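You operate a simulated robot arm through the tools that you are given. There is no shell and no other tool. Be economical: measure what you need, move in short steps, check, and stop when the job is done.

You are at the controls of a simulated robot arm. One attempt, no reset.

JOB
Both jars with green yarn into the tassel box; slide the other three back.
Fine: any wells; past the table's middle, toward the jar row, not lifted; the row stays.

The check looks at the end state, three seconds after you hand in, the way a careful person would. Anything else that was tipped, shoved, dropped, spilled or broken makes it a failure.

ROBOT AND FRAMES
A 7-joint arm with a vacuum gripper on a trunk, on a base that drives. Base frame: it is fixed to the floor where the robot stands at the start and does not move with it; the origin is under the middle of the robot, x ahead of it, y to its left, z up; the surface under the hand at the start is at about z = 74. Readings come in cm, rad, newtons and seconds.
Its first joint turns from -2.601 to 2.601 rad. Places, roughly: medium blue cone [75, 100, 75]; medium green cone [75, 100, 75]; pompom box [70, -20, 80]; tall jar [100, 75, 25]; tassel box [70, -40, 80]; thin red cone [75, 100, 75]. Payload 1.06 kg.
Tool frame: the origin (TCP) lies in the middle of the cups' lips, and z points out of the cups. The gripper has 1 cup of 2.4 cm across, covering 2.4 by 2.4 cm (tool x, y); the bellows give 0.8 cm. With the vacuum on, a cup seals on a smooth face that it is pressed against (1 to 4 N); it does not hold porous or soft things. The pull reaches 23 N.
Orientation is that of the tool frame in the base frame, as a unit quaternion [w, x, y, z]. With the cups facing straight down, the tool's x points along the base's -x, its y along +y and its z along -z.

CONTROLS
- The arm moves only by the tool move_arm. Its arguments are lists of equal length, an entry for each row: "travel": the shift along the base's x, y, z in cm, a list of three; "delta_rot": the turn, a rotation vector about the base's x, y, z in rad, a list of three; "valve": the vacuum: 1 switches it on, -1 off. In form: {"travel": [[dx, dy, dz], ...], "delta_rot": [[rx, ry, rz], ...], "valve": [valve, ...]}. A call has 1 to 10 rows; each row is the pose to reach, as a shift and turn from the pose commanded when the call began. Rows are played at 5 a second. More than 5 cm and 0.15 rad between two rows, or a gripper value outside its range, and nothing of the call is played. Where a pose cannot be reached the arm comes as near as it can. A force on the tool above 40 N (or 10 N above the force at the start of the call, whichever is more), or a blocked arm, ends the call early, and 0.2 s more pass. The pull builds up within a second once a cup has sealed. Time passes only in rows, and 0.2 s behind the last, so rows that repeat a pose give it time. The reply holds the time, the measured pose of the TCP, the force on the tool along the base axes and the pull of the vacuum, in the units named above and with some noise, with the torque about the TCP (base axes, N m) and any sound that the robot's microphone picked up.
- Cameras (640 x 400 px; columns grow to the right, rows downward): "scene" is now at [3.67, 17.93, 157.62]; the picture's right is [0.12, -0.99, 0.00], its down [-0.68, -0.08, -0.73] and it looks along [0.72, 0.09, -0.69] (base axes); focal length 256 px, centre (320, 200). "wrist" rides on the gripper at [7.8, 1.9, -9.6] in the tool frame; the picture's right is [-0.24, 0.97, 0.00], its down [-0.71, -0.17, -0.68] and it looks along [-0.67, -0.16, 0.73] (tool axes); focal length 243 px, centre (320, 200). There is no depth. A picture from a camera that has moved, and an enlarged one, comes with that camera's place and axes in the base frame and with its lens.
- snapshot(camera): a new picture of that camera. The clock stands still meanwhile.
- slide_trunk(by): slides the trunk up (or, below 0, down) by that many cm; the arm and the scene camera ride with it, the base frame stays. It gives what a move gives, with no picture.
- roll_base(legs): drives the robot by 1 to 6 legs, each [ahead, turn to the left] in cm and rad, along the robot's own axes; the way and the turn of a leg run together, so that a leg with both is an arc; at most 150 cm and 3.142 rad a leg. The arm and the cameras ride along, it lands a little off, and it stops where it bumps. It gives what a move gives.
- aim_head(pan, tilt): turns the head with the scene camera to pan (to the left, within 2.705 rad either way) and tilt (down, from -0.506 to 1.204), counted from straight ahead of the robot. It gives what a move gives.
- inspect(camera, box): a new picture of the part [left, top, right, bottom] of that camera's present view, enlarged. The clock stands still meanwhile.
- close_job(): hands the job in; it is judged then, once.

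Go step by step. Nothing tells you exact positions but the pictures and the camera data: compare them with the known pose of the tool, close in by small moves and look again before you grip or let go. The budget is 120 turns and 98 pictures, counting those below and the enlarged ones. Unless the task says otherwise, let go and move clear before handing in, and close with one line.

The tools are called after "Emit:" as a command line: name --argument value ..., lists and objects as JSON in quotes. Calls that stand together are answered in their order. move_arm: Moves the arm, as the interface text tells. Its arguments: {"type":"object","properties":{"travel":{"type":"array","items":{"type":"array","items":{"type":"number"}}},"delta_rot":{"type":"array","items":{"type":"array","items":{"type":"number"}}},"valve":{"type":"array","items":{"type":"number"}}},"required":["travel","delta_rot","valve"]} The other tools are called the same way: slide_trunk (by) slides the trunk up or down; roll_base (legs) drives the base; aim_head (pan, tilt) turns the head that bears the scene camera; snapshot (camera) takes a picture; inspect (camera, box) takes an enlarged picture of a part of a camera's view; close_job () hands the job in.

At the start:

```text
time: 0.0
tcp_pos: [67.03, 12.09, 124.95]
ee_rot: [0.007, 0.0, 1.0, 0.0]
contact_force: [28.0, 4.6, -58.9]
moment: [-1.11, -2.26, -0.68]
pull: 0.1
trunk travel left (down, up): [-63.9, 7.1]
robot x, y, heading: [0.13, 0.21, 0.0]
head pan, tilt: [0.12, 0.756]
```

scene: 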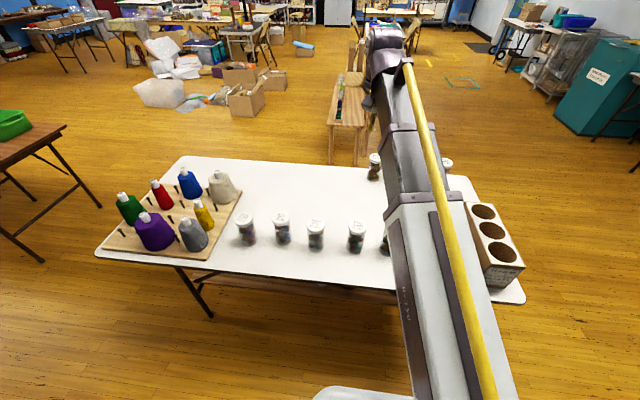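
wrist: 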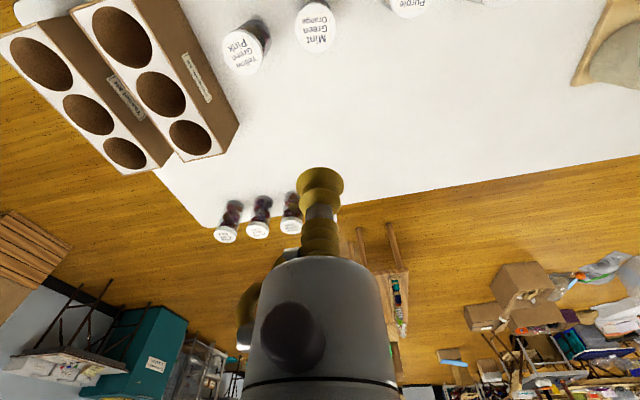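

I see five jars in a near row, a far row of jars at the back of the table, and two boxes with wells on the right. First I'll look closer at the labels.

Emit:
inspect --camera "scene" --box '[220, 190, 400, 300]'

Emit:
inspect --camera "wrist" --box '[0, 0, 240, 180]'

Emit:
inspect --camera "wrist" --box '[200, 0, 500, 240]'

```text
3.56 times, centred on (310, 245) of scene
camera zoom: at [3.67, 17.93, 157.62], right [0.12, -0.99, 0.0], down [-0.68, -0.08, -0.73], along [0.72, 0.09, -0.69], focal length 911 px, centre (356, 40)
```

zoom: 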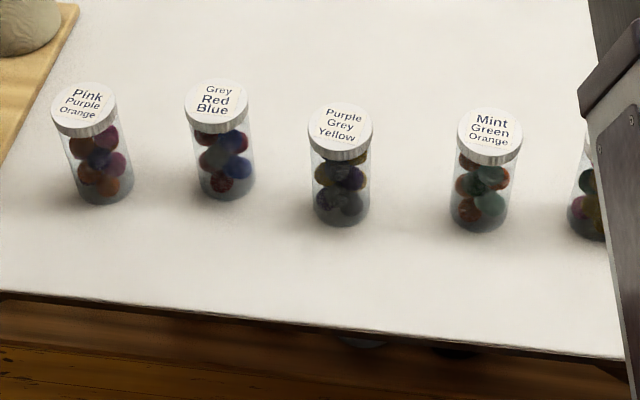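

```text
2.22 times, centred on (120, 90) of wrist
camera zoom: at [59.14, 14.06, 134.38], right [0.24, 0.97, 0.0], down [0.7, -0.17, 0.69], along [0.67, -0.16, -0.72], focal length 539 px, centre (764, 444)
```

zoom: 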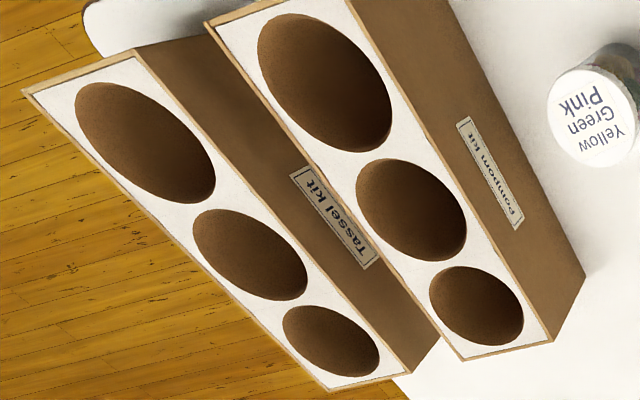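

```text
1.67 times, centred on (350, 120) of wrist
camera zoom: at [59.14, 14.06, 134.38], right [0.24, 0.97, 0.0], down [0.7, -0.17, 0.69], along [0.67, -0.16, -0.72], focal length 404 px, centre (270, 333)
```

zoom: 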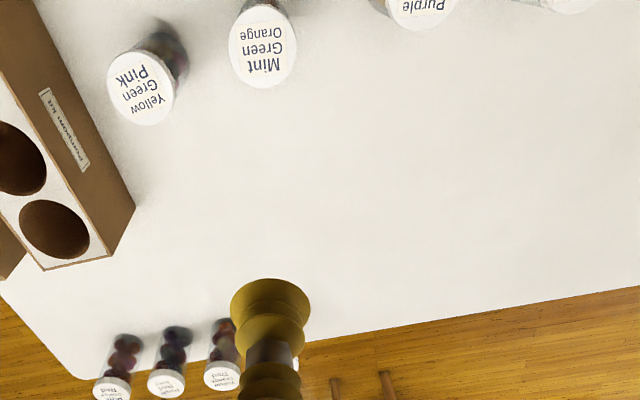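

The lids give the colours: from the left Pink/Purple/Orange, Grey/Red/Blue, Purple/Grey/Yellow (these three slide back), then Mint/Green/Orange and Yellow/Green/Pink (these two go into the tassel box, the outermost one). I take the lids to be at z≈87.6. I'll start with jar 3 near (63.7, 26.8) and hover above it.

Emit:
move_arm --travel '[[-1, 5, 0], [-2, 10, 0], [-3.3, 14.7, 0], [-3.3, 14.7, -5], [-3.3, 14.7, -10], [-3.3, 14.7, -15], [-3.3, 14.7, -20], [-3.3, 14.7, -25], [-3.3, 14.7, -25]]' --delta_rot '[[0, 0, 0], [0, 0, 0], [0, 0, 0], [0, 0, 0], [0, 0, 0], [0, 0, 0], [0, 0, 0], [0, 0, 0], [0, 0, 0]]' --valve '[-1, -1, -1, -1, -1, -1, -1, -1, -1]'

Emit:
snapshot --camera "scene"

Emit:
snapshot --camera "wrist"

```text
refused: row 1 steps farther than a row can; nothing moved
```

```text
92 pictures are left
camera scene: at [3.67, 17.93, 157.62], right [0.12, -0.99, 0.0], down [-0.68, -0.08, -0.73], along [0.72, 0.09, -0.69], focal length 256 px, centre (320, 200)
```

scene: 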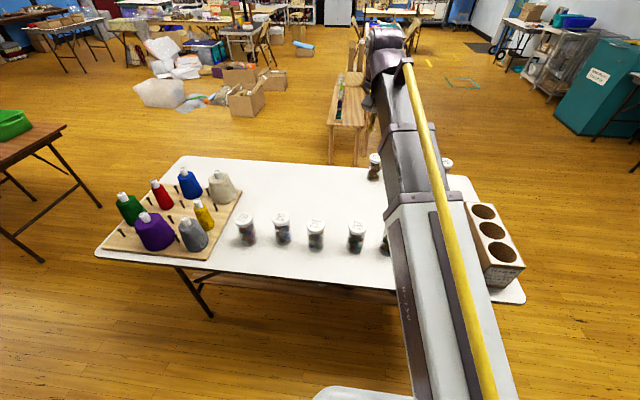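

```text
91 pictures are left
camera wrist: at [59.14, 14.06, 134.38], right [0.24, 0.97, 0.0], down [0.7, -0.17, 0.69], along [0.67, -0.16, -0.72], focal length 243 px, centre (320, 200)
```

wrist: 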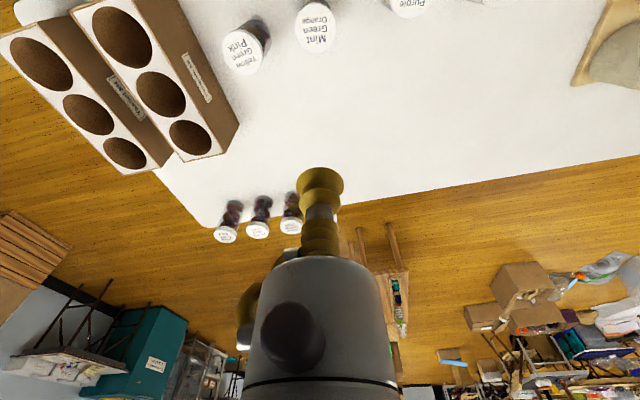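

The first row was just over 5 cm, so nothing moved. I repeat with shorter steps.

Emit:
move_arm --travel '[[-1, 4, 0], [-2, 8, 0], [-3, 12, 0], [-3.3, 14.7, -2], [-3.3, 14.7, -6.5], [-3.3, 14.7, -11], [-3.3, 14.7, -15.5], [-3.3, 14.7, -20], [-3.3, 14.7, -24], [-3.3, 14.7, -24]]' --delta_rot '[[0, 0, 0], [0, 0, 0], [0, 0, 0], [0, 0, 0], [0, 0, 0], [0, 0, 0], [0, 0, 0], [0, 0, 0], [0, 0, 0], [0, 0, 0]]' --valve '[-1, -1, -1, -1, -1, -1, -1, -1, -1, -1]'

Emit:
snapshot --camera "scene"

Emit:
snapshot --camera "wrist"

```text
time: 2.2
tcp_pos: [63.69, 27.01, 100.67]
ee_rot: [0.005, 0.0, 1.0, 0.001]
contact_force: [0.2, 0.1, -0.6]
moment: [0.01, 0.0, -0.02]
pull: 0.0
trunk travel left (down, up): [-63.9, 7.1]
robot x, y, heading: [0.24, 0.11, 0.001]
head pan, tilt: [0.12, 0.756]
```

```text
90 pictures are left
camera scene: at [3.68, 17.94, 157.62], right [0.12, -0.99, 0.0], down [-0.68, -0.08, -0.73], along [0.72, 0.09, -0.69], focal length 256 px, centre (320, 200)
```

scene: 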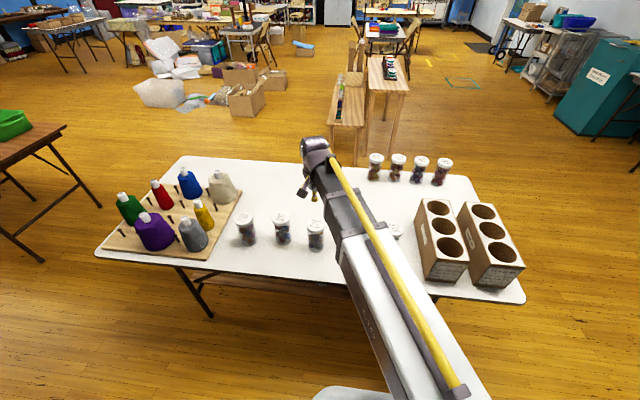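

```text
89 pictures are left
camera wrist: at [55.85, 28.95, 110.12], right [0.24, 0.97, 0.0], down [0.7, -0.17, 0.69], along [0.67, -0.16, -0.72], focal length 243 px, centre (320, 200)
```

wrist: 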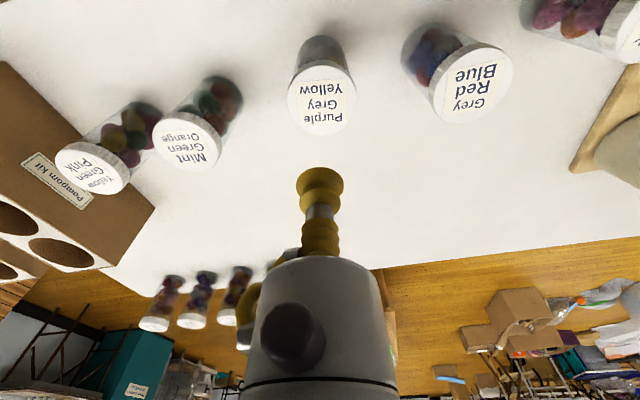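

Now I'm over the Purple/Grey/Yellow jar. The boxes are clearly visible, so I measure them with zooms and go down to just above the lid.

Emit:
inspect --camera "scene" --box '[400, 185, 540, 305]'

Emit:
inspect --camera "scene" --box '[340, 140, 500, 220]'

Emit:
move_arm --travel '[[0.2, 0, -4], [0.4, 0, -8], [0.5, 0, -10], [0.5, 0, -10]]' --delta_rot '[[0, 0, 0], [0, 0, 0], [0, 0, 0], [0, 0, 0]]' --valve '[-1, -1, -1, -1]'

Emit:
snapshot --camera "wrist"

Emit:
inspect --camera "scene" --box '[230, 130, 430, 280]'

```text
3.33 times, centred on (470, 245) of scene
camera zoom: at [3.68, 17.94, 157.62], right [0.12, -0.99, 0.0], down [-0.68, -0.08, -0.73], along [0.72, 0.09, -0.69], focal length 854 px, centre (-180, 50)
```

zoom: 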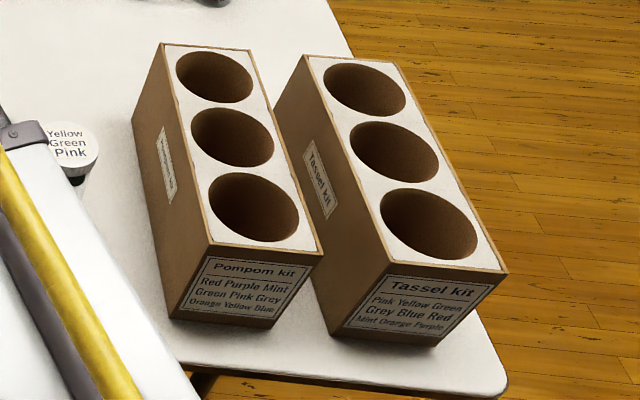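

```text
4.00 times, centred on (420, 180) of scene
camera zoom: at [3.68, 17.94, 157.62], right [0.12, -0.99, 0.0], down [-0.68, -0.08, -0.73], along [0.72, 0.09, -0.69], focal length 1024 px, centre (-80, 280)
```

zoom: 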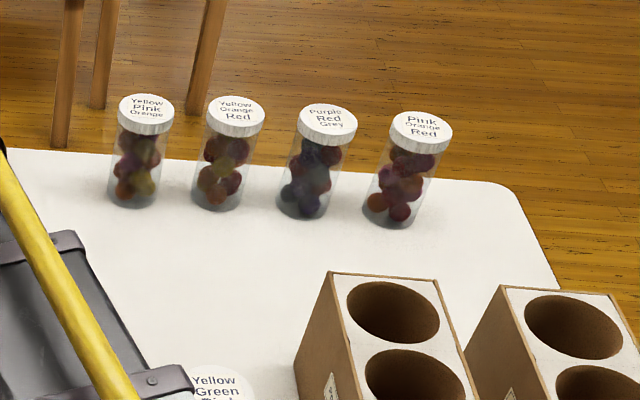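

```text
time: 3.2
tcp_pos: [64.19, 26.59, 90.74]
ee_rot: [0.006, 0.0, 1.0, 0.001]
contact_force: [0.2, -0.3, -0.2]
moment: [-0.01, -0.04, -0.01]
pull: 0.1
trunk travel left (down, up): [-63.9, 7.1]
robot x, y, heading: [-0.23, -0.01, 0.001]
head pan, tilt: [0.12, 0.756]
```

```text
86 pictures are left
camera wrist: at [56.41, 28.56, 100.16], right [0.24, 0.97, 0.01], down [0.7, -0.17, 0.69], along [0.67, -0.16, -0.72], focal length 243 px, centre (320, 200)
```

wrist: 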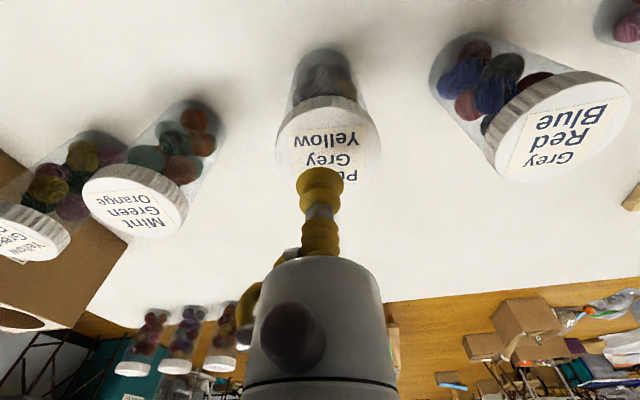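

```text
2.67 times, centred on (330, 205) of scene
camera zoom: at [3.67, 17.94, 157.62], right [0.12, -0.99, 0.0], down [-0.68, -0.08, -0.73], along [0.72, 0.09, -0.69], focal length 683 px, centre (293, 187)
```

zoom: 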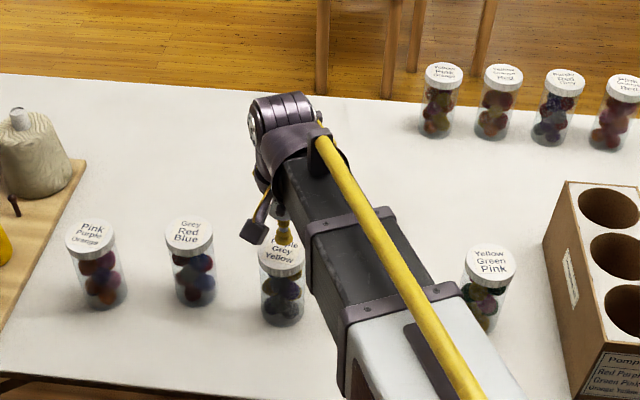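

Box labels list every colour, so "tassel box" is simply the outer one. The cup is almost centred on jar 3's lid; I shift 0.5 left and press gently with the vacuum on.

Emit:
move_arm --travel '[[0, 0.5, -1.5], [0, 0.5, -2.5], [0, 0.5, -3.0], [0, 0.5, -3.0]]' --delta_rot '[[0, 0, 0], [0, 0, 0], [0, 0, 0], [0, 0, 0]]' --valve '[1, 1, 1, 1]'

```text
time: 4.2
tcp_pos: [64.1, 27.14, 87.78]
ee_rot: [0.006, -0.001, 1.0, 0.001]
contact_force: [0.2, -0.2, -0.1]
moment: [0.02, 0.02, 0.01]
pull: 22.3
trunk travel left (down, up): [-63.9, 7.1]
robot x, y, heading: [0.06, -0.0, -0.0]
head pan, tilt: [0.12, 0.756]
```

The cup has sealed (pull 22 N). I'll keep a slight downward press and drag the jar back slowly, testing with a short stretch first.

Emit:
move_arm --travel '[[0, 0, -0.2], [0.5, -0.2, -0.2], [1.5, -0.6, -0.2], [2.5, -1.1, -0.2], [3.5, -1.6, -0.2], [4, -1.8, -0.2]]' --delta_rot '[[0, 0, 0], [0, 0, 0], [0, 0, 0], [0, 0, 0], [0, 0, 0], [0, 0, 0]]' --valve '[1, 1, 1, 1, 1, 1]'

Emit:
inspect --camera "scene" --box '[230, 130, 430, 280]'

```text
time: 5.6
tcp_pos: [68.14, 25.39, 87.79]
ee_rot: [0.007, 0.0, 1.0, 0.001]
contact_force: [0.0, 0.2, 0.0]
moment: [0.0, 0.01, 0.01]
pull: 23.1
trunk travel left (down, up): [-63.9, 7.1]
robot x, y, heading: [-0.27, 0.05, 0.002]
head pan, tilt: [0.12, 0.756]
```

```text
2.67 times, centred on (330, 205) of scene
camera zoom: at [3.68, 17.93, 157.62], right [0.12, -0.99, 0.0], down [-0.68, -0.08, -0.73], along [0.72, 0.09, -0.69], focal length 683 px, centre (293, 187)
```

zoom: 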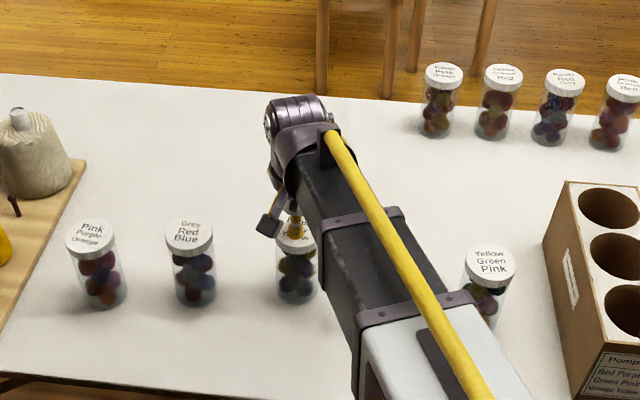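

The jar follows upright on the table. Continuing the drag to about (93, 14).

Emit:
move_arm --travel '[[0.6, -0.3, 0], [2, -0.9, 0], [3.5, -1.6, 0], [5, -2.3, 0], [6.5, -3, 0], [8, -3.7, 0], [9.5, -4.3, 0], [11, -5, 0], [12, -5.5, 0], [12.4, -5.7, 0]]' --delta_rot '[[0, 0, 0], [0, 0, 0], [0, 0, 0], [0, 0, 0], [0, 0, 0], [0, 0, 0], [0, 0, 0], [0, 0, 0], [0, 0, 0], [0, 0, 0]]' --valve '[1, 1, 1, 1, 1, 1, 1, 1, 1, 1]'

Emit:
move_arm --travel '[[0.6, -0.3, 0], [2, -0.9, 0], [3.5, -1.6, 0], [5, -2.3, 0], [6.5, -3, 0], [8, -3.7, 0], [9.5, -4.3, 0], [11, -5, 0], [12, -5.5, 0], [12.4, -5.7, 0]]' --delta_rot '[[0, 0, 0], [0, 0, 0], [0, 0, 0], [0, 0, 0], [0, 0, 0], [0, 0, 0], [0, 0, 0], [0, 0, 0], [0, 0, 0], [0, 0, 0]]' --valve '[1, 1, 1, 1, 1, 1, 1, 1, 1, 1]'

Emit:
snapshot --camera "scene"

Emit:
snapshot --camera "wrist"

```text
time: 7.8
tcp_pos: [80.48, 19.95, 87.72]
ee_rot: [0.006, 0.0, 1.0, 0.002]
contact_force: [0.2, 0.7, 0.0]
moment: [0.0, 0.02, -0.01]
pull: 22.7
trunk travel left (down, up): [-63.9, 7.1]
robot x, y, heading: [-0.26, -0.12, -0.003]
head pan, tilt: [0.12, 0.756]
```

```text
time: 10.0
tcp_pos: [92.95, 14.14, 87.7]
ee_rot: [0.006, -0.001, 1.0, 0.001]
contact_force: [-0.2, -0.5, 0.1]
moment: [-0.01, 0.03, 0.01]
pull: 23.4
trunk travel left (down, up): [-63.9, 7.1]
robot x, y, heading: [0.12, 0.32, 0.004]
head pan, tilt: [0.12, 0.756]
```

```text
83 pictures are left
camera scene: at [3.68, 17.93, 157.62], right [0.12, -0.99, 0.0], down [-0.68, -0.08, -0.73], along [0.72, 0.09, -0.69], focal length 256 px, centre (320, 200)
```

scene: 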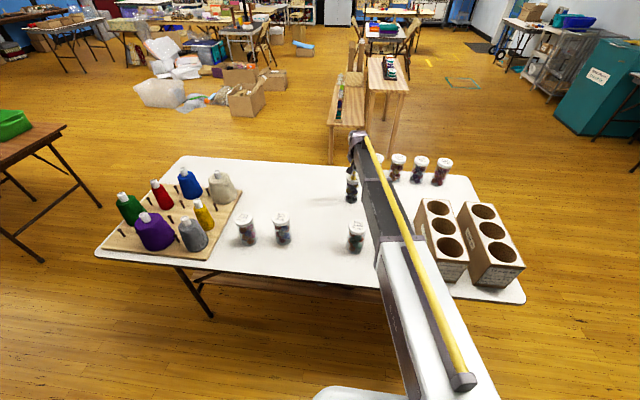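

```text
82 pictures are left
camera wrist: at [85.18, 16.06, 97.15], right [0.24, 0.97, 0.0], down [0.7, -0.17, 0.69], along [0.67, -0.16, -0.72], focal length 243 px, centre (320, 200)
```

wrist: 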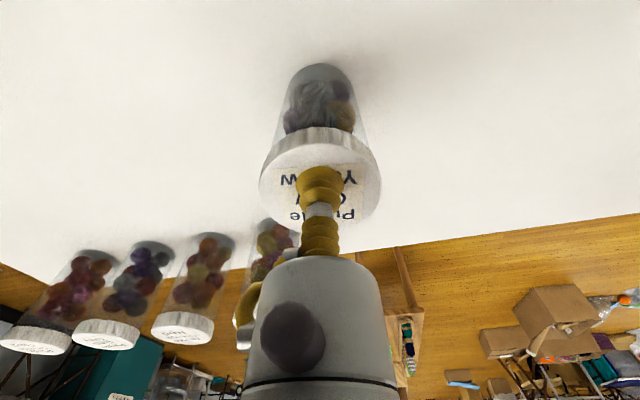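

Jar 3 stands at (93, 14), past the middle (x≈84), upright. I release, wait, and rise.

Emit:
move_arm --travel '[[0, 0, 0], [0, 0, 0], [0, 0, 0], [0, 0, 0], [0, 0, 0.5], [0, 0, 2], [0, 0, 5], [0, 0, 9]]' --delta_rot '[[0, 0, 0], [0, 0, 0], [0, 0, 0], [0, 0, 0], [0, 0, 0], [0, 0, 0], [0, 0, 0], [0, 0, 0]]' --valve '[-1, -1, -1, -1, -1, -1, -1, -1]'

Emit:
snapshot --camera "wrist"

Emit:
inspect --camera "scene" --box '[230, 130, 430, 280]'

```text
time: 11.8
tcp_pos: [92.67, 14.37, 96.73]
ee_rot: [0.006, 0.0, 1.0, 0.001]
contact_force: [-0.8, -0.3, -0.1]
moment: [0.01, 0.0, 0.01]
pull: 0.0
trunk travel left (down, up): [-63.9, 7.1]
robot x, y, heading: [-0.2, 0.14, 0.003]
head pan, tilt: [0.12, 0.756]
```

```text
81 pictures are left
camera wrist: at [84.93, 16.27, 106.18], right [0.24, 0.97, 0.0], down [0.7, -0.17, 0.69], along [0.67, -0.16, -0.72], focal length 243 px, centre (320, 200)
```

wrist: 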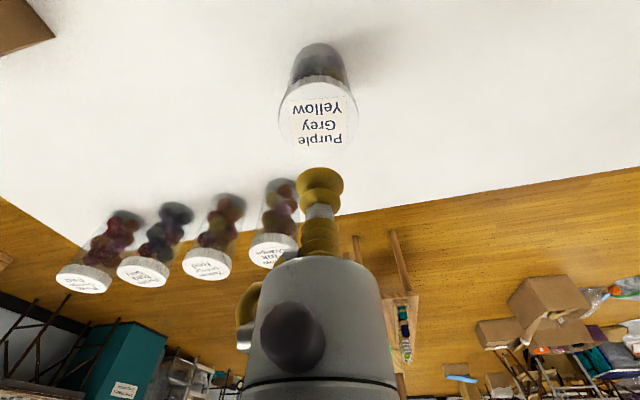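

```text
2.67 times, centred on (330, 205) of scene
camera zoom: at [3.67, 17.93, 157.61], right [0.12, -0.99, 0.0], down [-0.68, -0.08, -0.73], along [0.72, 0.09, -0.69], focal length 683 px, centre (293, 187)
```

zoom: 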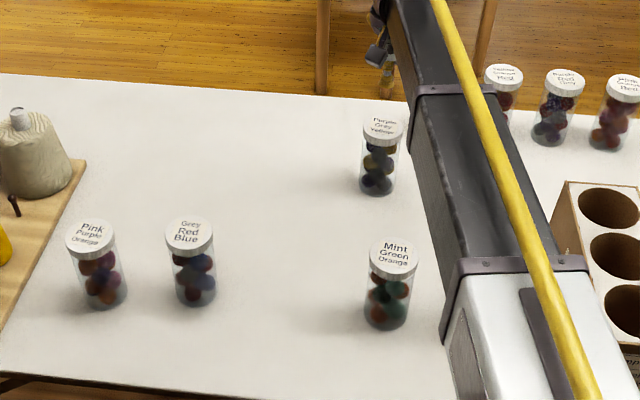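

Jar 3 stands well. Next the Grey/Red/Blue jar with lid near (66.4, 40.2).

Emit:
move_arm --travel '[[-3, 3, 1], [-6, 6, 1], [-9, 9, 1], [-12, 12, 1], [-15, 15, 1], [-18, 18, 1], [-21, 21, 1], [-24, 24, 0], [-26.3, 25.8, -3], [-26.3, 25.8, -5.5]]' --delta_rot '[[0, 0, 0], [0, 0, 0], [0, 0, 0], [0, 0, 0], [0, 0, 0], [0, 0, 0], [0, 0, 0], [0, 0, 0], [0, 0, 0], [0, 0, 0]]' --valve '[-1, -1, -1, -1, -1, -1, -1, -1, -1, -1]'

Emit:
snapshot --camera "wrist"

```text
time: 14.0
tcp_pos: [66.45, 39.82, 91.0]
ee_rot: [0.006, 0.0, 1.0, 0.002]
contact_force: [-0.2, 0.4, 0.4]
moment: [-0.01, 0.0, 0.02]
pull: 0.1
trunk travel left (down, up): [-63.9, 7.1]
robot x, y, heading: [-0.06, -0.14, 0.005]
head pan, tilt: [0.12, 0.756]
```

```text
79 pictures are left
camera wrist: at [58.54, 41.75, 100.47], right [0.24, 0.97, 0.01], down [0.7, -0.17, 0.69], along [0.67, -0.16, -0.72], focal length 243 px, centre (320, 200)
```

wrist: 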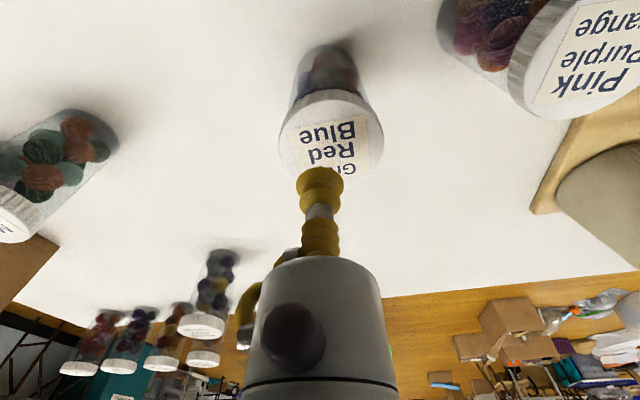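

Nearly centred; I shift 0.5 left and press with the vacuum on.

Emit:
move_arm --travel '[[0, 0.5, -1.5], [0, 0.5, -2.7], [0, 0.5, -3.3], [0, 0.5, -3.3], [0, 0.5, -3.4]]' --delta_rot '[[0, 0, 0], [0, 0, 0], [0, 0, 0], [0, 0, 0], [0, 0, 0]]' --valve '[1, 1, 1, 1, 1]'

```text
time: 15.2
tcp_pos: [66.55, 40.52, 87.82]
ee_rot: [0.006, 0.0, 1.0, 0.001]
contact_force: [0.6, -0.2, -0.5]
moment: [0.01, 0.0, 0.01]
pull: 0.1
trunk travel left (down, up): [-63.9, 7.1]
robot x, y, heading: [0.19, -0.07, 0.003]
head pan, tilt: [0.12, 0.756]
```

No seal yet; I press a little more.

Emit:
move_arm --travel '[[0, 0, -0.2], [0, 0, -0.3], [0, 0, -0.4], [0, 0, -0.4]]' --delta_rot '[[0, 0, 0], [0, 0, 0], [0, 0, 0], [0, 0, 0]]' --valve '[1, 1, 1, 1]'

```text
time: 16.2
tcp_pos: [66.73, 40.45, 87.6]
ee_rot: [0.006, 0.001, 1.0, 0.001]
contact_force: [0.7, -0.1, 8.6]
moment: [-0.03, 0.02, -0.01]
pull: 22.8
trunk travel left (down, up): [-63.9, 7.1]
robot x, y, heading: [0.44, 0.13, 0.003]
head pan, tilt: [0.12, 0.756]
```

Sealed. I ease the press a little and drag toward (92.5, 23).

Emit:
move_arm --travel '[[0, 0, 0.15], [0.6, -0.4, 0.15], [2, -1.4, 0.15], [3.5, -2.4, 0.15], [5, -3.4, 0.15], [6.5, -4.4, 0.15], [8, -5.4, 0.15], [9.5, -6.4, 0.15], [11, -7.4, 0.15], [11.8, -8, 0.15]]' --delta_rot '[[0, 0, 0], [0, 0, 0], [0, 0, 0], [0, 0, 0], [0, 0, 0], [0, 0, 0], [0, 0, 0], [0, 0, 0], [0, 0, 0], [0, 0, 0]]' --valve '[1, 1, 1, 1, 1, 1, 1, 1, 1, 1]'

Emit:
inspect --camera "scene" --box '[230, 130, 430, 280]'

```text
time: 18.4
tcp_pos: [78.55, 32.31, 87.51]
ee_rot: [0.006, 0.0, 1.0, 0.0]
contact_force: [1.2, 0.6, -0.2]
moment: [0.01, 0.05, 0.02]
pull: 23.0
trunk travel left (down, up): [-63.9, 7.1]
robot x, y, heading: [-0.24, 0.3, -0.001]
head pan, tilt: [0.12, 0.756]
```

```text
2.67 times, centred on (330, 205) of scene
camera zoom: at [3.68, 17.93, 157.62], right [0.12, -0.99, 0.0], down [-0.68, -0.08, -0.73], along [0.72, 0.09, -0.69], focal length 683 px, centre (293, 187)
```

zoom: 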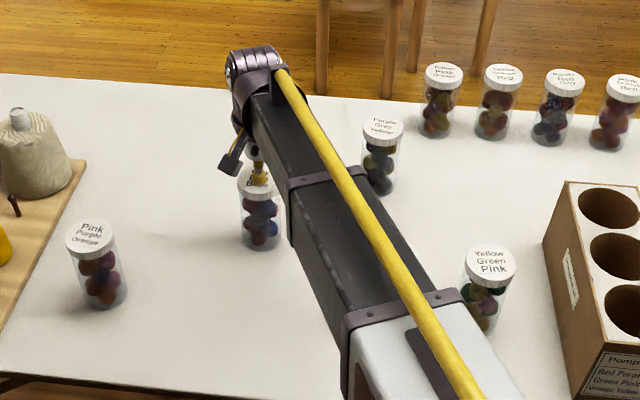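

It slides upright. I finish the drag.

Emit:
move_arm --travel '[[0.6, -0.4, 0], [2, -1.3, 0], [3.7, -2.4, 0], [5.4, -3.5, 0], [7.1, -4.6, 0], [8.8, -5.7, 0], [10.5, -6.9, 0], [12.2, -8, 0], [13.4, -8.8, 0], [13.9, -9.1, 0]]' --delta_rot '[[0, 0, 0], [0, 0, 0], [0, 0, 0], [0, 0, 0], [0, 0, 0], [0, 0, 0], [0, 0, 0], [0, 0, 0], [0, 0, 0], [0, 0, 0]]' --valve '[1, 1, 1, 1, 1, 1, 1, 1, 1, 1]'

Emit:
move_arm --travel '[[0, 0, 0], [0, 0, 0], [0, 0, 0], [0, 0, 0], [0, 0, 0.5], [0, 0, 2], [0, 0, 5], [0, 0, 9]]' --delta_rot '[[0, 0, 0], [0, 0, 0], [0, 0, 0], [0, 0, 0], [0, 0, 0], [0, 0, 0], [0, 0, 0], [0, 0, 0]]' --valve '[-1, -1, -1, -1, -1, -1, -1, -1]'

Emit:
snapshot --camera "wrist"

Emit:
inspect --camera "scene" --box '[230, 130, 430, 280]'

```text
time: 20.6
tcp_pos: [92.29, 23.31, 87.51]
ee_rot: [0.006, -0.001, 1.0, 0.001]
contact_force: [-2.0, 0.7, 4.0]
moment: [0.01, 0.08, 0.04]
pull: 22.4
trunk travel left (down, up): [-63.9, 7.1]
robot x, y, heading: [-0.12, 0.07, -0.0]
head pan, tilt: [0.12, 0.756]
```

```text
time: 22.4
tcp_pos: [92.45, 23.57, 96.37]
ee_rot: [0.005, 0.0, 1.0, 0.001]
contact_force: [0.3, 0.2, 0.2]
moment: [0.03, -0.02, -0.01]
pull: 0.1
trunk travel left (down, up): [-63.9, 7.1]
robot x, y, heading: [0.27, 0.17, -0.004]
head pan, tilt: [0.12, 0.756]
```

```text
77 pictures are left
camera wrist: at [84.68, 25.5, 105.87], right [0.24, 0.97, 0.0], down [0.7, -0.17, 0.69], along [0.67, -0.16, -0.72], focal length 243 px, centre (320, 200)
```

wrist: 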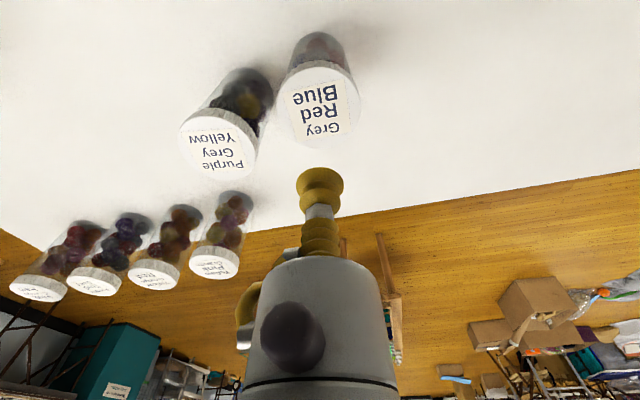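

```text
2.67 times, centred on (330, 205) of scene
camera zoom: at [3.67, 17.93, 157.61], right [0.12, -0.99, 0.0], down [-0.68, -0.08, -0.73], along [0.72, 0.09, -0.69], focal length 683 px, centre (293, 187)
```

zoom: 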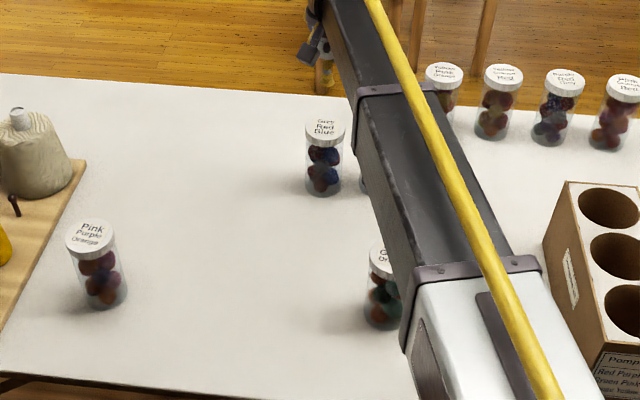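

Jar 2 stands well. Now to the Pink/Purple/Orange jar, lid near (64.3, 54.1).

Emit:
move_arm --travel '[[-3, 3.2, 1], [-6, 6.4, 1], [-9, 9.6, 1], [-12, 12.8, 1], [-15, 16, 1], [-18, 19.2, 1], [-21, 22.4, 1], [-24, 25.6, 1], [-27, 28.8, 0], [-28.2, 30.6, -2]]' --delta_rot '[[0, 0, 0], [0, 0, 0], [0, 0, 0], [0, 0, 0], [0, 0, 0], [0, 0, 0], [0, 0, 0], [0, 0, 0], [0, 0, 0], [0, 0, 0]]' --valve '[-1, -1, -1, -1, -1, -1, -1, -1, -1, -1]'

Emit:
move_arm --travel '[[0, 0, -2], [0, 0, -3.3], [0, 0, -3.3]]' --delta_rot '[[0, 0, 0], [0, 0, 0], [0, 0, 0]]' --valve '[-1, -1, -1]'

Emit:
snapshot --camera "wrist"

Emit:
inspect --camera "scene" --box '[400, 185, 540, 305]'

```text
time: 24.6
tcp_pos: [64.03, 53.98, 94.41]
ee_rot: [0.006, 0.001, 1.0, 0.001]
contact_force: [0.9, -0.3, 0.0]
moment: [0.03, 0.03, -0.01]
pull: 0.0
trunk travel left (down, up): [-63.9, 7.1]
robot x, y, heading: [0.16, 0.1, -0.003]
head pan, tilt: [0.12, 0.756]
```

```text
time: 25.4
tcp_pos: [64.16, 53.89, 91.19]
ee_rot: [0.006, 0.0, 1.0, 0.001]
contact_force: [-0.3, -0.2, 0.2]
moment: [0.01, 0.0, 0.01]
pull: 0.0
trunk travel left (down, up): [-63.9, 7.1]
robot x, y, heading: [0.2, 0.17, 0.006]
head pan, tilt: [0.12, 0.756]
```

```text
75 pictures are left
camera wrist: at [56.3, 55.82, 100.67], right [0.24, 0.97, 0.0], down [0.7, -0.17, 0.69], along [0.67, -0.16, -0.72], focal length 243 px, centre (320, 200)
```

wrist: 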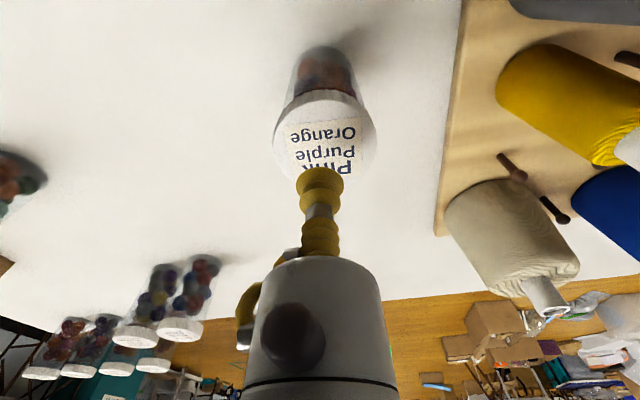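

```text
3.33 times, centred on (470, 245) of scene
camera zoom: at [3.67, 17.95, 157.62], right [0.12, -0.99, 0.0], down [-0.68, -0.08, -0.73], along [0.72, 0.09, -0.69], focal length 854 px, centre (-180, 50)
```

zoom: 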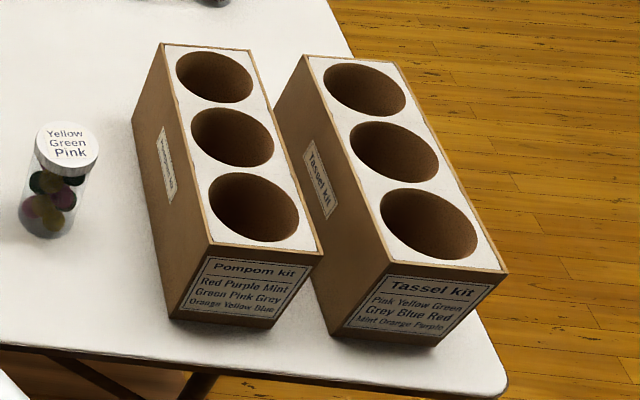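

Nearly centred; pressing with 0.3 left shift.

Emit:
move_arm --travel '[[0, 0.3, -1.5], [0, 0.3, -2.7], [0, 0.3, -3.4], [0, 0.3, -3.7], [0, 0.3, -3.9], [0, 0.3, -3.9]]' --delta_rot '[[0, 0, 0], [0, 0, 0], [0, 0, 0], [0, 0, 0], [0, 0, 0], [0, 0, 0]]' --valve '[1, 1, 1, 1, 1, 1]'

```text
time: 26.8
tcp_pos: [64.26, 54.18, 87.56]
ee_rot: [0.007, -0.001, 1.0, 0.002]
contact_force: [2.1, 0.2, 8.5]
moment: [0.0, -0.01, -0.02]
pull: 23.0
trunk travel left (down, up): [-63.9, 7.1]
robot x, y, heading: [0.31, -0.12, 0.005]
head pan, tilt: [0.12, 0.756]
```

Sealed. Dragging toward (91, 32), in two halves.

Emit:
move_arm --travel '[[0, 0, 0.15], [0.6, -0.5, 0.15], [2, -1.6, 0.15], [3.5, -2.9, 0.15], [5, -4.2, 0.15], [6.6, -5.5, 0.15], [8.2, -6.8, 0.15], [9.8, -8.1, 0.15], [11, -9.1, 0.15], [11.5, -9.6, 0.15]]' --delta_rot '[[0, 0, 0], [0, 0, 0], [0, 0, 0], [0, 0, 0], [0, 0, 0], [0, 0, 0], [0, 0, 0], [0, 0, 0], [0, 0, 0], [0, 0, 0]]' --valve '[1, 1, 1, 1, 1, 1, 1, 1, 1, 1]'

Emit:
move_arm --travel '[[0.6, -0.5, 0], [2, -1.6, 0], [4, -3.3, 0], [6, -5, 0], [8, -6.7, 0], [10, -8.4, 0], [12, -10, 0], [13.8, -11.5, 0], [14.8, -12.3, 0], [15.2, -12.6, 0]]' --delta_rot '[[0, 0, 0], [0, 0, 0], [0, 0, 0], [0, 0, 0], [0, 0, 0], [0, 0, 0], [0, 0, 0], [0, 0, 0], [0, 0, 0], [0, 0, 0]]' --valve '[1, 1, 1, 1, 1, 1, 1, 1, 1, 1]'

Emit:
snapshot --camera "wrist"

Emit:
inspect --camera "scene" --box '[230, 130, 430, 280]'

```text
time: 29.0
tcp_pos: [75.8, 44.64, 87.53]
ee_rot: [0.005, 0.0, 1.0, 0.001]
contact_force: [-0.3, 0.5, 0.5]
moment: [0.02, 0.01, 0.02]
pull: 23.1
trunk travel left (down, up): [-63.9, 7.1]
robot x, y, heading: [-0.34, -0.12, 0.001]
head pan, tilt: [0.12, 0.756]
```

```text
time: 31.2
tcp_pos: [91.1, 32.12, 87.58]
ee_rot: [0.006, 0.001, 1.0, 0.001]
contact_force: [0.0, 0.0, 0.5]
moment: [0.02, -0.01, -0.05]
pull: 22.8
trunk travel left (down, up): [-63.9, 7.1]
robot x, y, heading: [0.53, 0.03, 0.002]
head pan, tilt: [0.12, 0.756]
```

```text
73 pictures are left
camera wrist: at [83.19, 34.08, 96.96], right [0.24, 0.97, 0.0], down [0.7, -0.17, 0.69], along [0.67, -0.16, -0.72], focal length 243 px, centre (320, 200)
```

wrist: 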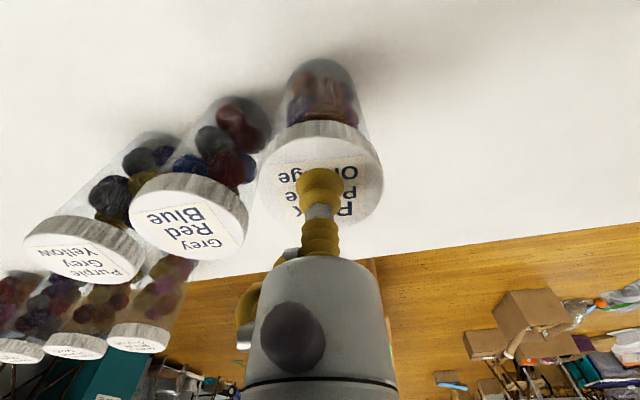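

```text
2.67 times, centred on (330, 205) of scene
camera zoom: at [3.68, 17.93, 157.61], right [0.12, -0.99, 0.0], down [-0.68, -0.08, -0.73], along [0.72, 0.09, -0.69], focal length 683 px, centre (293, 187)
```

zoom: 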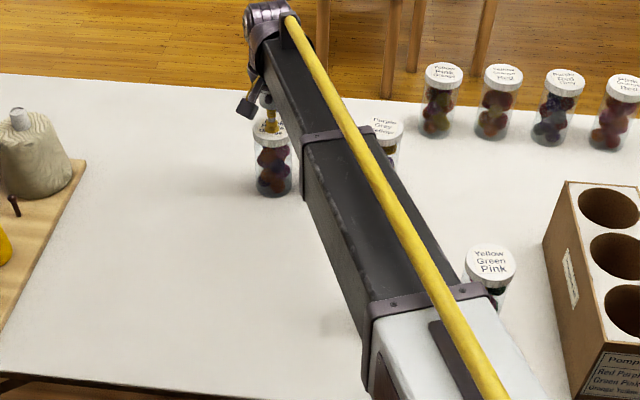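

The three jars stand past the middle in their own line. I release jar 1 and rise.

Emit:
move_arm --travel '[[0, 0, 0], [0, 0, 0], [0, 0, 0], [0, 0, 0], [0, 0, 0.5], [0, 0, 2], [0, 0, 5], [0, 0, 9]]' --delta_rot '[[0, 0, 0], [0, 0, 0], [0, 0, 0], [0, 0, 0], [0, 0, 0], [0, 0, 0], [0, 0, 0], [0, 0, 0]]' --valve '[-1, -1, -1, -1, -1, -1, -1, -1]'

Emit:
move_arm --travel '[[-3, -3, 2], [-6, -6, 4], [-9, -9, 4], [-12, -12, 4], [-15, -15, 4], [-17, -19, 4], [-19, -23, 4], [-21, -27, 4], [-23, -30, 4], [-24.7, -32.6, 2]]' --delta_rot '[[0, 0, 0], [0, 0, 0], [0, 0, 0], [0, 0, 0], [0, 0, 0], [0, 0, 0], [0, 0, 0], [0, 0, 0], [0, 0, 0], [0, 0, 0]]' --valve '[-1, -1, -1, -1, -1, -1, -1, -1, -1, -1]'

Emit:
snapshot --camera "wrist"

Emit:
snapshot --camera "scene"

```text
time: 33.0
tcp_pos: [90.83, 31.94, 96.43]
ee_rot: [0.007, 0.0, 1.0, 0.001]
contact_force: [0.1, -0.8, -0.4]
moment: [-0.01, -0.03, 0.0]
pull: 0.1
trunk travel left (down, up): [-63.9, 7.1]
robot x, y, heading: [-0.24, -0.33, 0.001]
head pan, tilt: [0.12, 0.756]
```

```text
time: 35.2
tcp_pos: [65.82, -0.61, 98.5]
ee_rot: [0.006, -0.001, 1.0, 0.0]
contact_force: [-0.4, 0.4, -0.9]
moment: [0.0, -0.01, 0.04]
pull: 0.0
trunk travel left (down, up): [-63.9, 7.1]
robot x, y, heading: [0.14, -0.04, -0.004]
head pan, tilt: [0.12, 0.756]
```

```text
71 pictures are left
camera wrist: at [58.07, 1.32, 108.03], right [0.23, 0.97, 0.01], down [0.7, -0.17, 0.69], along [0.67, -0.16, -0.72], focal length 243 px, centre (320, 200)
```

wrist: 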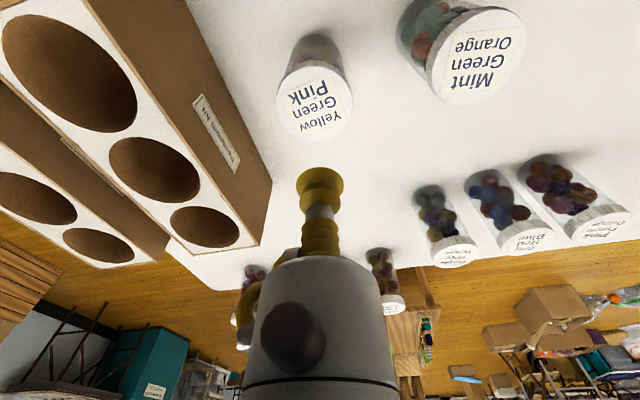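

```text
70 pictures are left
camera scene: at [3.66, 17.92, 157.62], right [0.12, -0.99, 0.0], down [-0.68, -0.08, -0.73], along [0.72, 0.09, -0.69], focal length 256 px, centre (320, 200)
```

scene: 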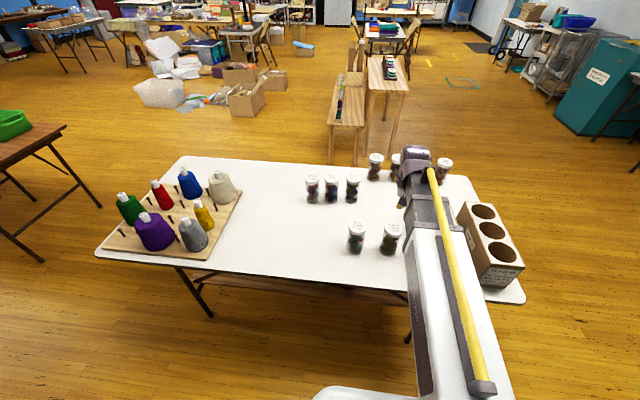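

The row and three moved jars look fine. I go down over the Yellow/Green/Pink jar at about (66.1, -1.0).

Emit:
move_arm --travel '[[0.2, -0.3, -3], [0.3, -0.4, -6], [0.3, -0.4, -7.5], [0.3, -0.4, -7.5]]' --delta_rot '[[0, 0, 0], [0, 0, 0], [0, 0, 0], [0, 0, 0]]' --valve '[-1, -1, -1, -1]'

Emit:
snapshot --camera "wrist"

```text
time: 36.2
tcp_pos: [66.3, -0.92, 91.04]
ee_rot: [0.006, 0.0, 1.0, 0.002]
contact_force: [0.9, -0.1, -1.1]
moment: [0.0, 0.0, -0.01]
pull: 0.0
trunk travel left (down, up): [-63.9, 7.1]
robot x, y, heading: [-0.36, 0.25, 0.001]
head pan, tilt: [0.12, 0.756]
```

```text
69 pictures are left
camera wrist: at [58.48, 0.91, 100.48], right [0.24, 0.97, 0.0], down [0.7, -0.17, 0.69], along [0.67, -0.16, -0.72], focal length 243 px, centre (320, 200)
```

wrist: 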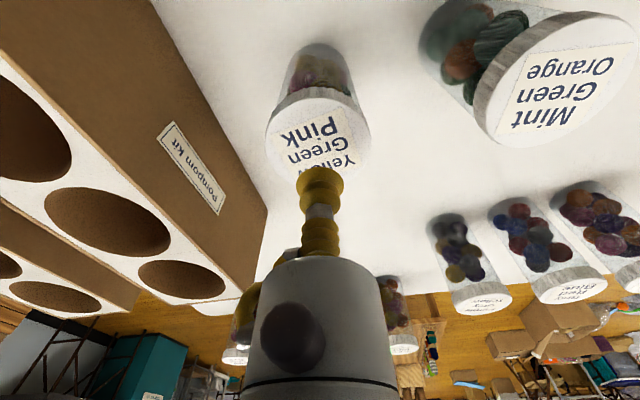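

Well centred; I press with the vacuum on.

Emit:
move_arm --travel '[[-0.3, 0, -1.5], [-0.3, 0, -2.7], [-0.3, 0, -3.3], [-0.3, 0, -3.6], [-0.3, 0, -3.75], [-0.3, 0, -3.75]]' --delta_rot '[[0, 0, 0], [0, 0, 0], [0, 0, 0], [0, 0, 0], [0, 0, 0], [0, 0, 0]]' --valve '[1, 1, 1, 1, 1, 1]'

```text
time: 37.6
tcp_pos: [66.12, -0.89, 87.38]
ee_rot: [0.007, -0.001, 1.0, 0.001]
contact_force: [1.1, 2.1, 15.5]
moment: [-0.02, 0.06, -0.02]
pull: 22.8
trunk travel left (down, up): [-63.9, 7.1]
robot x, y, heading: [-0.14, -0.17, 0.005]
head pan, tilt: [0.12, 0.756]
```

Sealed. I lift slowly, 19 cm, to clear the box tops.

Emit:
move_arm --travel '[[0, 0, 0.3], [0, 0, 1], [0, 0, 2.5], [0, 0, 4.5], [0, 0, 7], [0, 0, 10], [0, 0, 13], [0, 0, 16], [0, 0, 18.5], [0, 0, 19.5]]' --delta_rot '[[0, 0, 0], [0, 0, 0], [0, 0, 0], [0, 0, 0], [0, 0, 0], [0, 0, 0], [0, 0, 0], [0, 0, 0], [0, 0, 0], [0, 0, 0]]' --valve '[1, 1, 1, 1, 1, 1, 1, 1, 1, 1]'

Emit:
snapshot --camera "wrist"

```text
time: 39.8
tcp_pos: [66.14, -0.98, 106.79]
ee_rot: [0.007, 0.001, 1.0, 0.0]
contact_force: [0.1, -0.1, 0.0]
moment: [0.01, -0.02, 0.03]
pull: 22.8
trunk travel left (down, up): [-63.9, 7.1]
robot x, y, heading: [0.22, 0.13, -0.002]
head pan, tilt: [0.12, 0.756]
```

```text
68 pictures are left
camera wrist: at [58.41, 1.05, 116.25], right [0.24, 0.97, 0.01], down [0.7, -0.17, 0.69], along [0.67, -0.16, -0.72], focal length 243 px, centre (320, 200)
```

wrist: 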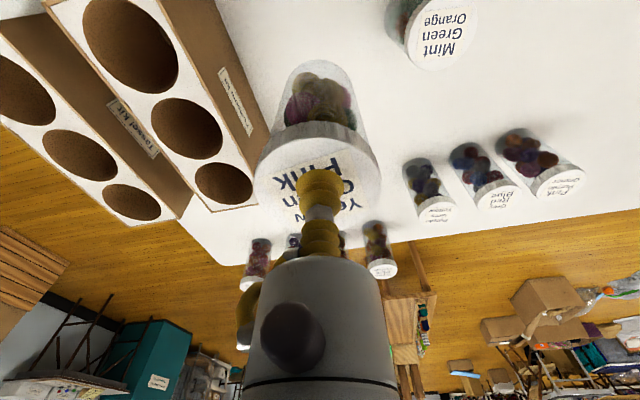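

The jar hangs straight. I carry it above the tassel box's far well, estimated at (78.3, -35.6).

Emit:
move_arm --travel '[[0.4, -1, 0], [1.4, -3.5, 0], [3, -7.5, 0], [4.6, -12, 0], [6.2, -16.5, 0], [7.8, -21, 0], [9.2, -25.5, 0], [10.6, -29.8, 0], [11.8, -33.4, 0], [12.2, -34.6, 0]]' --delta_rot '[[0, 0, 0], [0, 0, 0], [0, 0, 0], [0, 0, 0], [0, 0, 0], [0, 0, 0], [0, 0, 0], [0, 0, 0], [0, 0, 0], [0, 0, 0]]' --valve '[1, 1, 1, 1, 1, 1, 1, 1, 1, 1]'

Emit:
snapshot --camera "wrist"

Emit:
inspect --camera "scene" --box '[400, 165, 540, 305]'

```text
time: 42.0
tcp_pos: [78.41, -35.58, 106.76]
ee_rot: [0.005, 0.0, 1.0, 0.001]
contact_force: [0.6, -0.6, -1.1]
moment: [-0.01, 0.04, 0.02]
pull: 22.4
trunk travel left (down, up): [-63.9, 7.1]
robot x, y, heading: [0.38, -0.02, 0.0]
head pan, tilt: [0.12, 0.756]
```

```text
67 pictures are left
camera wrist: at [70.54, -33.64, 116.22], right [0.23, 0.97, 0.01], down [0.7, -0.17, 0.69], along [0.67, -0.16, -0.72], focal length 243 px, centre (320, 200)
```

wrist: 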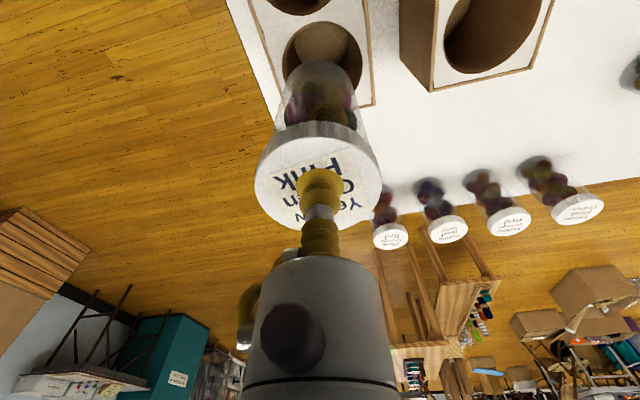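

```text
2.86 times, centred on (470, 235) of scene
camera zoom: at [3.68, 17.91, 157.62], right [0.12, -0.99, 0.0], down [-0.68, -0.08, -0.73], along [0.72, 0.09, -0.69], focal length 732 px, centre (-109, 100)
```

zoom: 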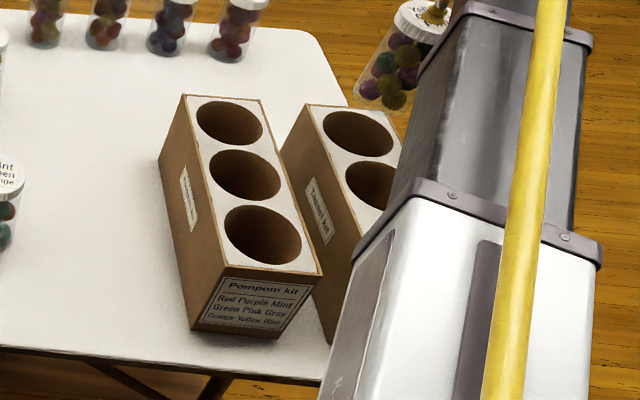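

Jar hangs above the far well. I zoom in to compare the jar's bottom with the hole.

Emit:
inspect --camera "wrist" --box '[220, 0, 420, 150]'

```text
2.67 times, centred on (320, 75) of wrist
camera zoom: at [70.54, -33.64, 116.22], right [0.23, 0.97, 0.01], down [0.7, -0.17, 0.69], along [0.67, -0.16, -0.72], focal length 647 px, centre (320, 533)
```

zoom: 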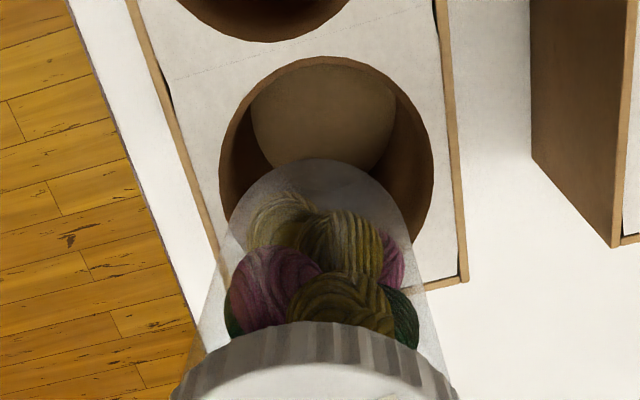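

The hole is about 8 cm wide, centre near (77.8, -35.2). I shift by (-0.5, +0.3) and lower 5 cm, then look again.

Emit:
move_arm --travel '[[-0.5, 0.3, 0], [-0.5, 0.3, -1.5], [-0.5, 0.3, -3], [-0.5, 0.3, -4.5], [-0.5, 0.3, -5], [-0.5, 0.3, -5]]' --delta_rot '[[0, 0, 0], [0, 0, 0], [0, 0, 0], [0, 0, 0], [0, 0, 0], [0, 0, 0]]' --valve '[1, 1, 1, 1, 1, 1]'

Emit:
inspect --camera "wrist" --box '[220, 0, 420, 150]'

Emit:
inspect --camera "scene" --box '[430, 165, 530, 245]'

```text
time: 43.4
tcp_pos: [77.88, -35.25, 101.69]
ee_rot: [0.006, 0.0, 1.0, 0.001]
contact_force: [-0.1, 0.2, -1.0]
moment: [-0.01, 0.01, -0.02]
pull: 22.6
trunk travel left (down, up): [-63.9, 7.1]
robot x, y, heading: [0.43, -0.15, -0.0]
head pan, tilt: [0.12, 0.756]
```

```text
2.67 times, centred on (320, 75) of wrist
camera zoom: at [70.03, -33.25, 111.3], right [0.24, 0.97, 0.0], down [0.7, -0.17, 0.69], along [0.67, -0.16, -0.72], focal length 647 px, centre (320, 533)
```

zoom: 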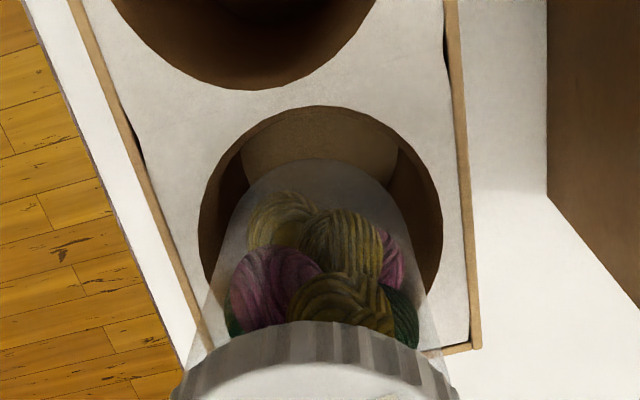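

```text
5.00 times, centred on (480, 205) of scene
camera zoom: at [3.68, 17.92, 157.62], right [0.12, -0.99, 0.0], down [-0.68, -0.08, -0.73], along [0.72, 0.09, -0.69], focal length 1280 px, centre (-480, 175)
```

zoom: 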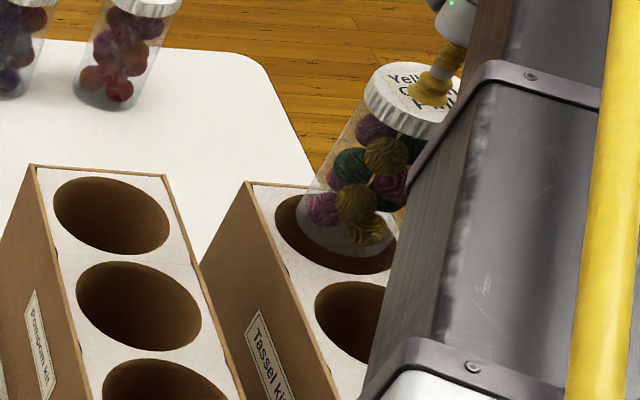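

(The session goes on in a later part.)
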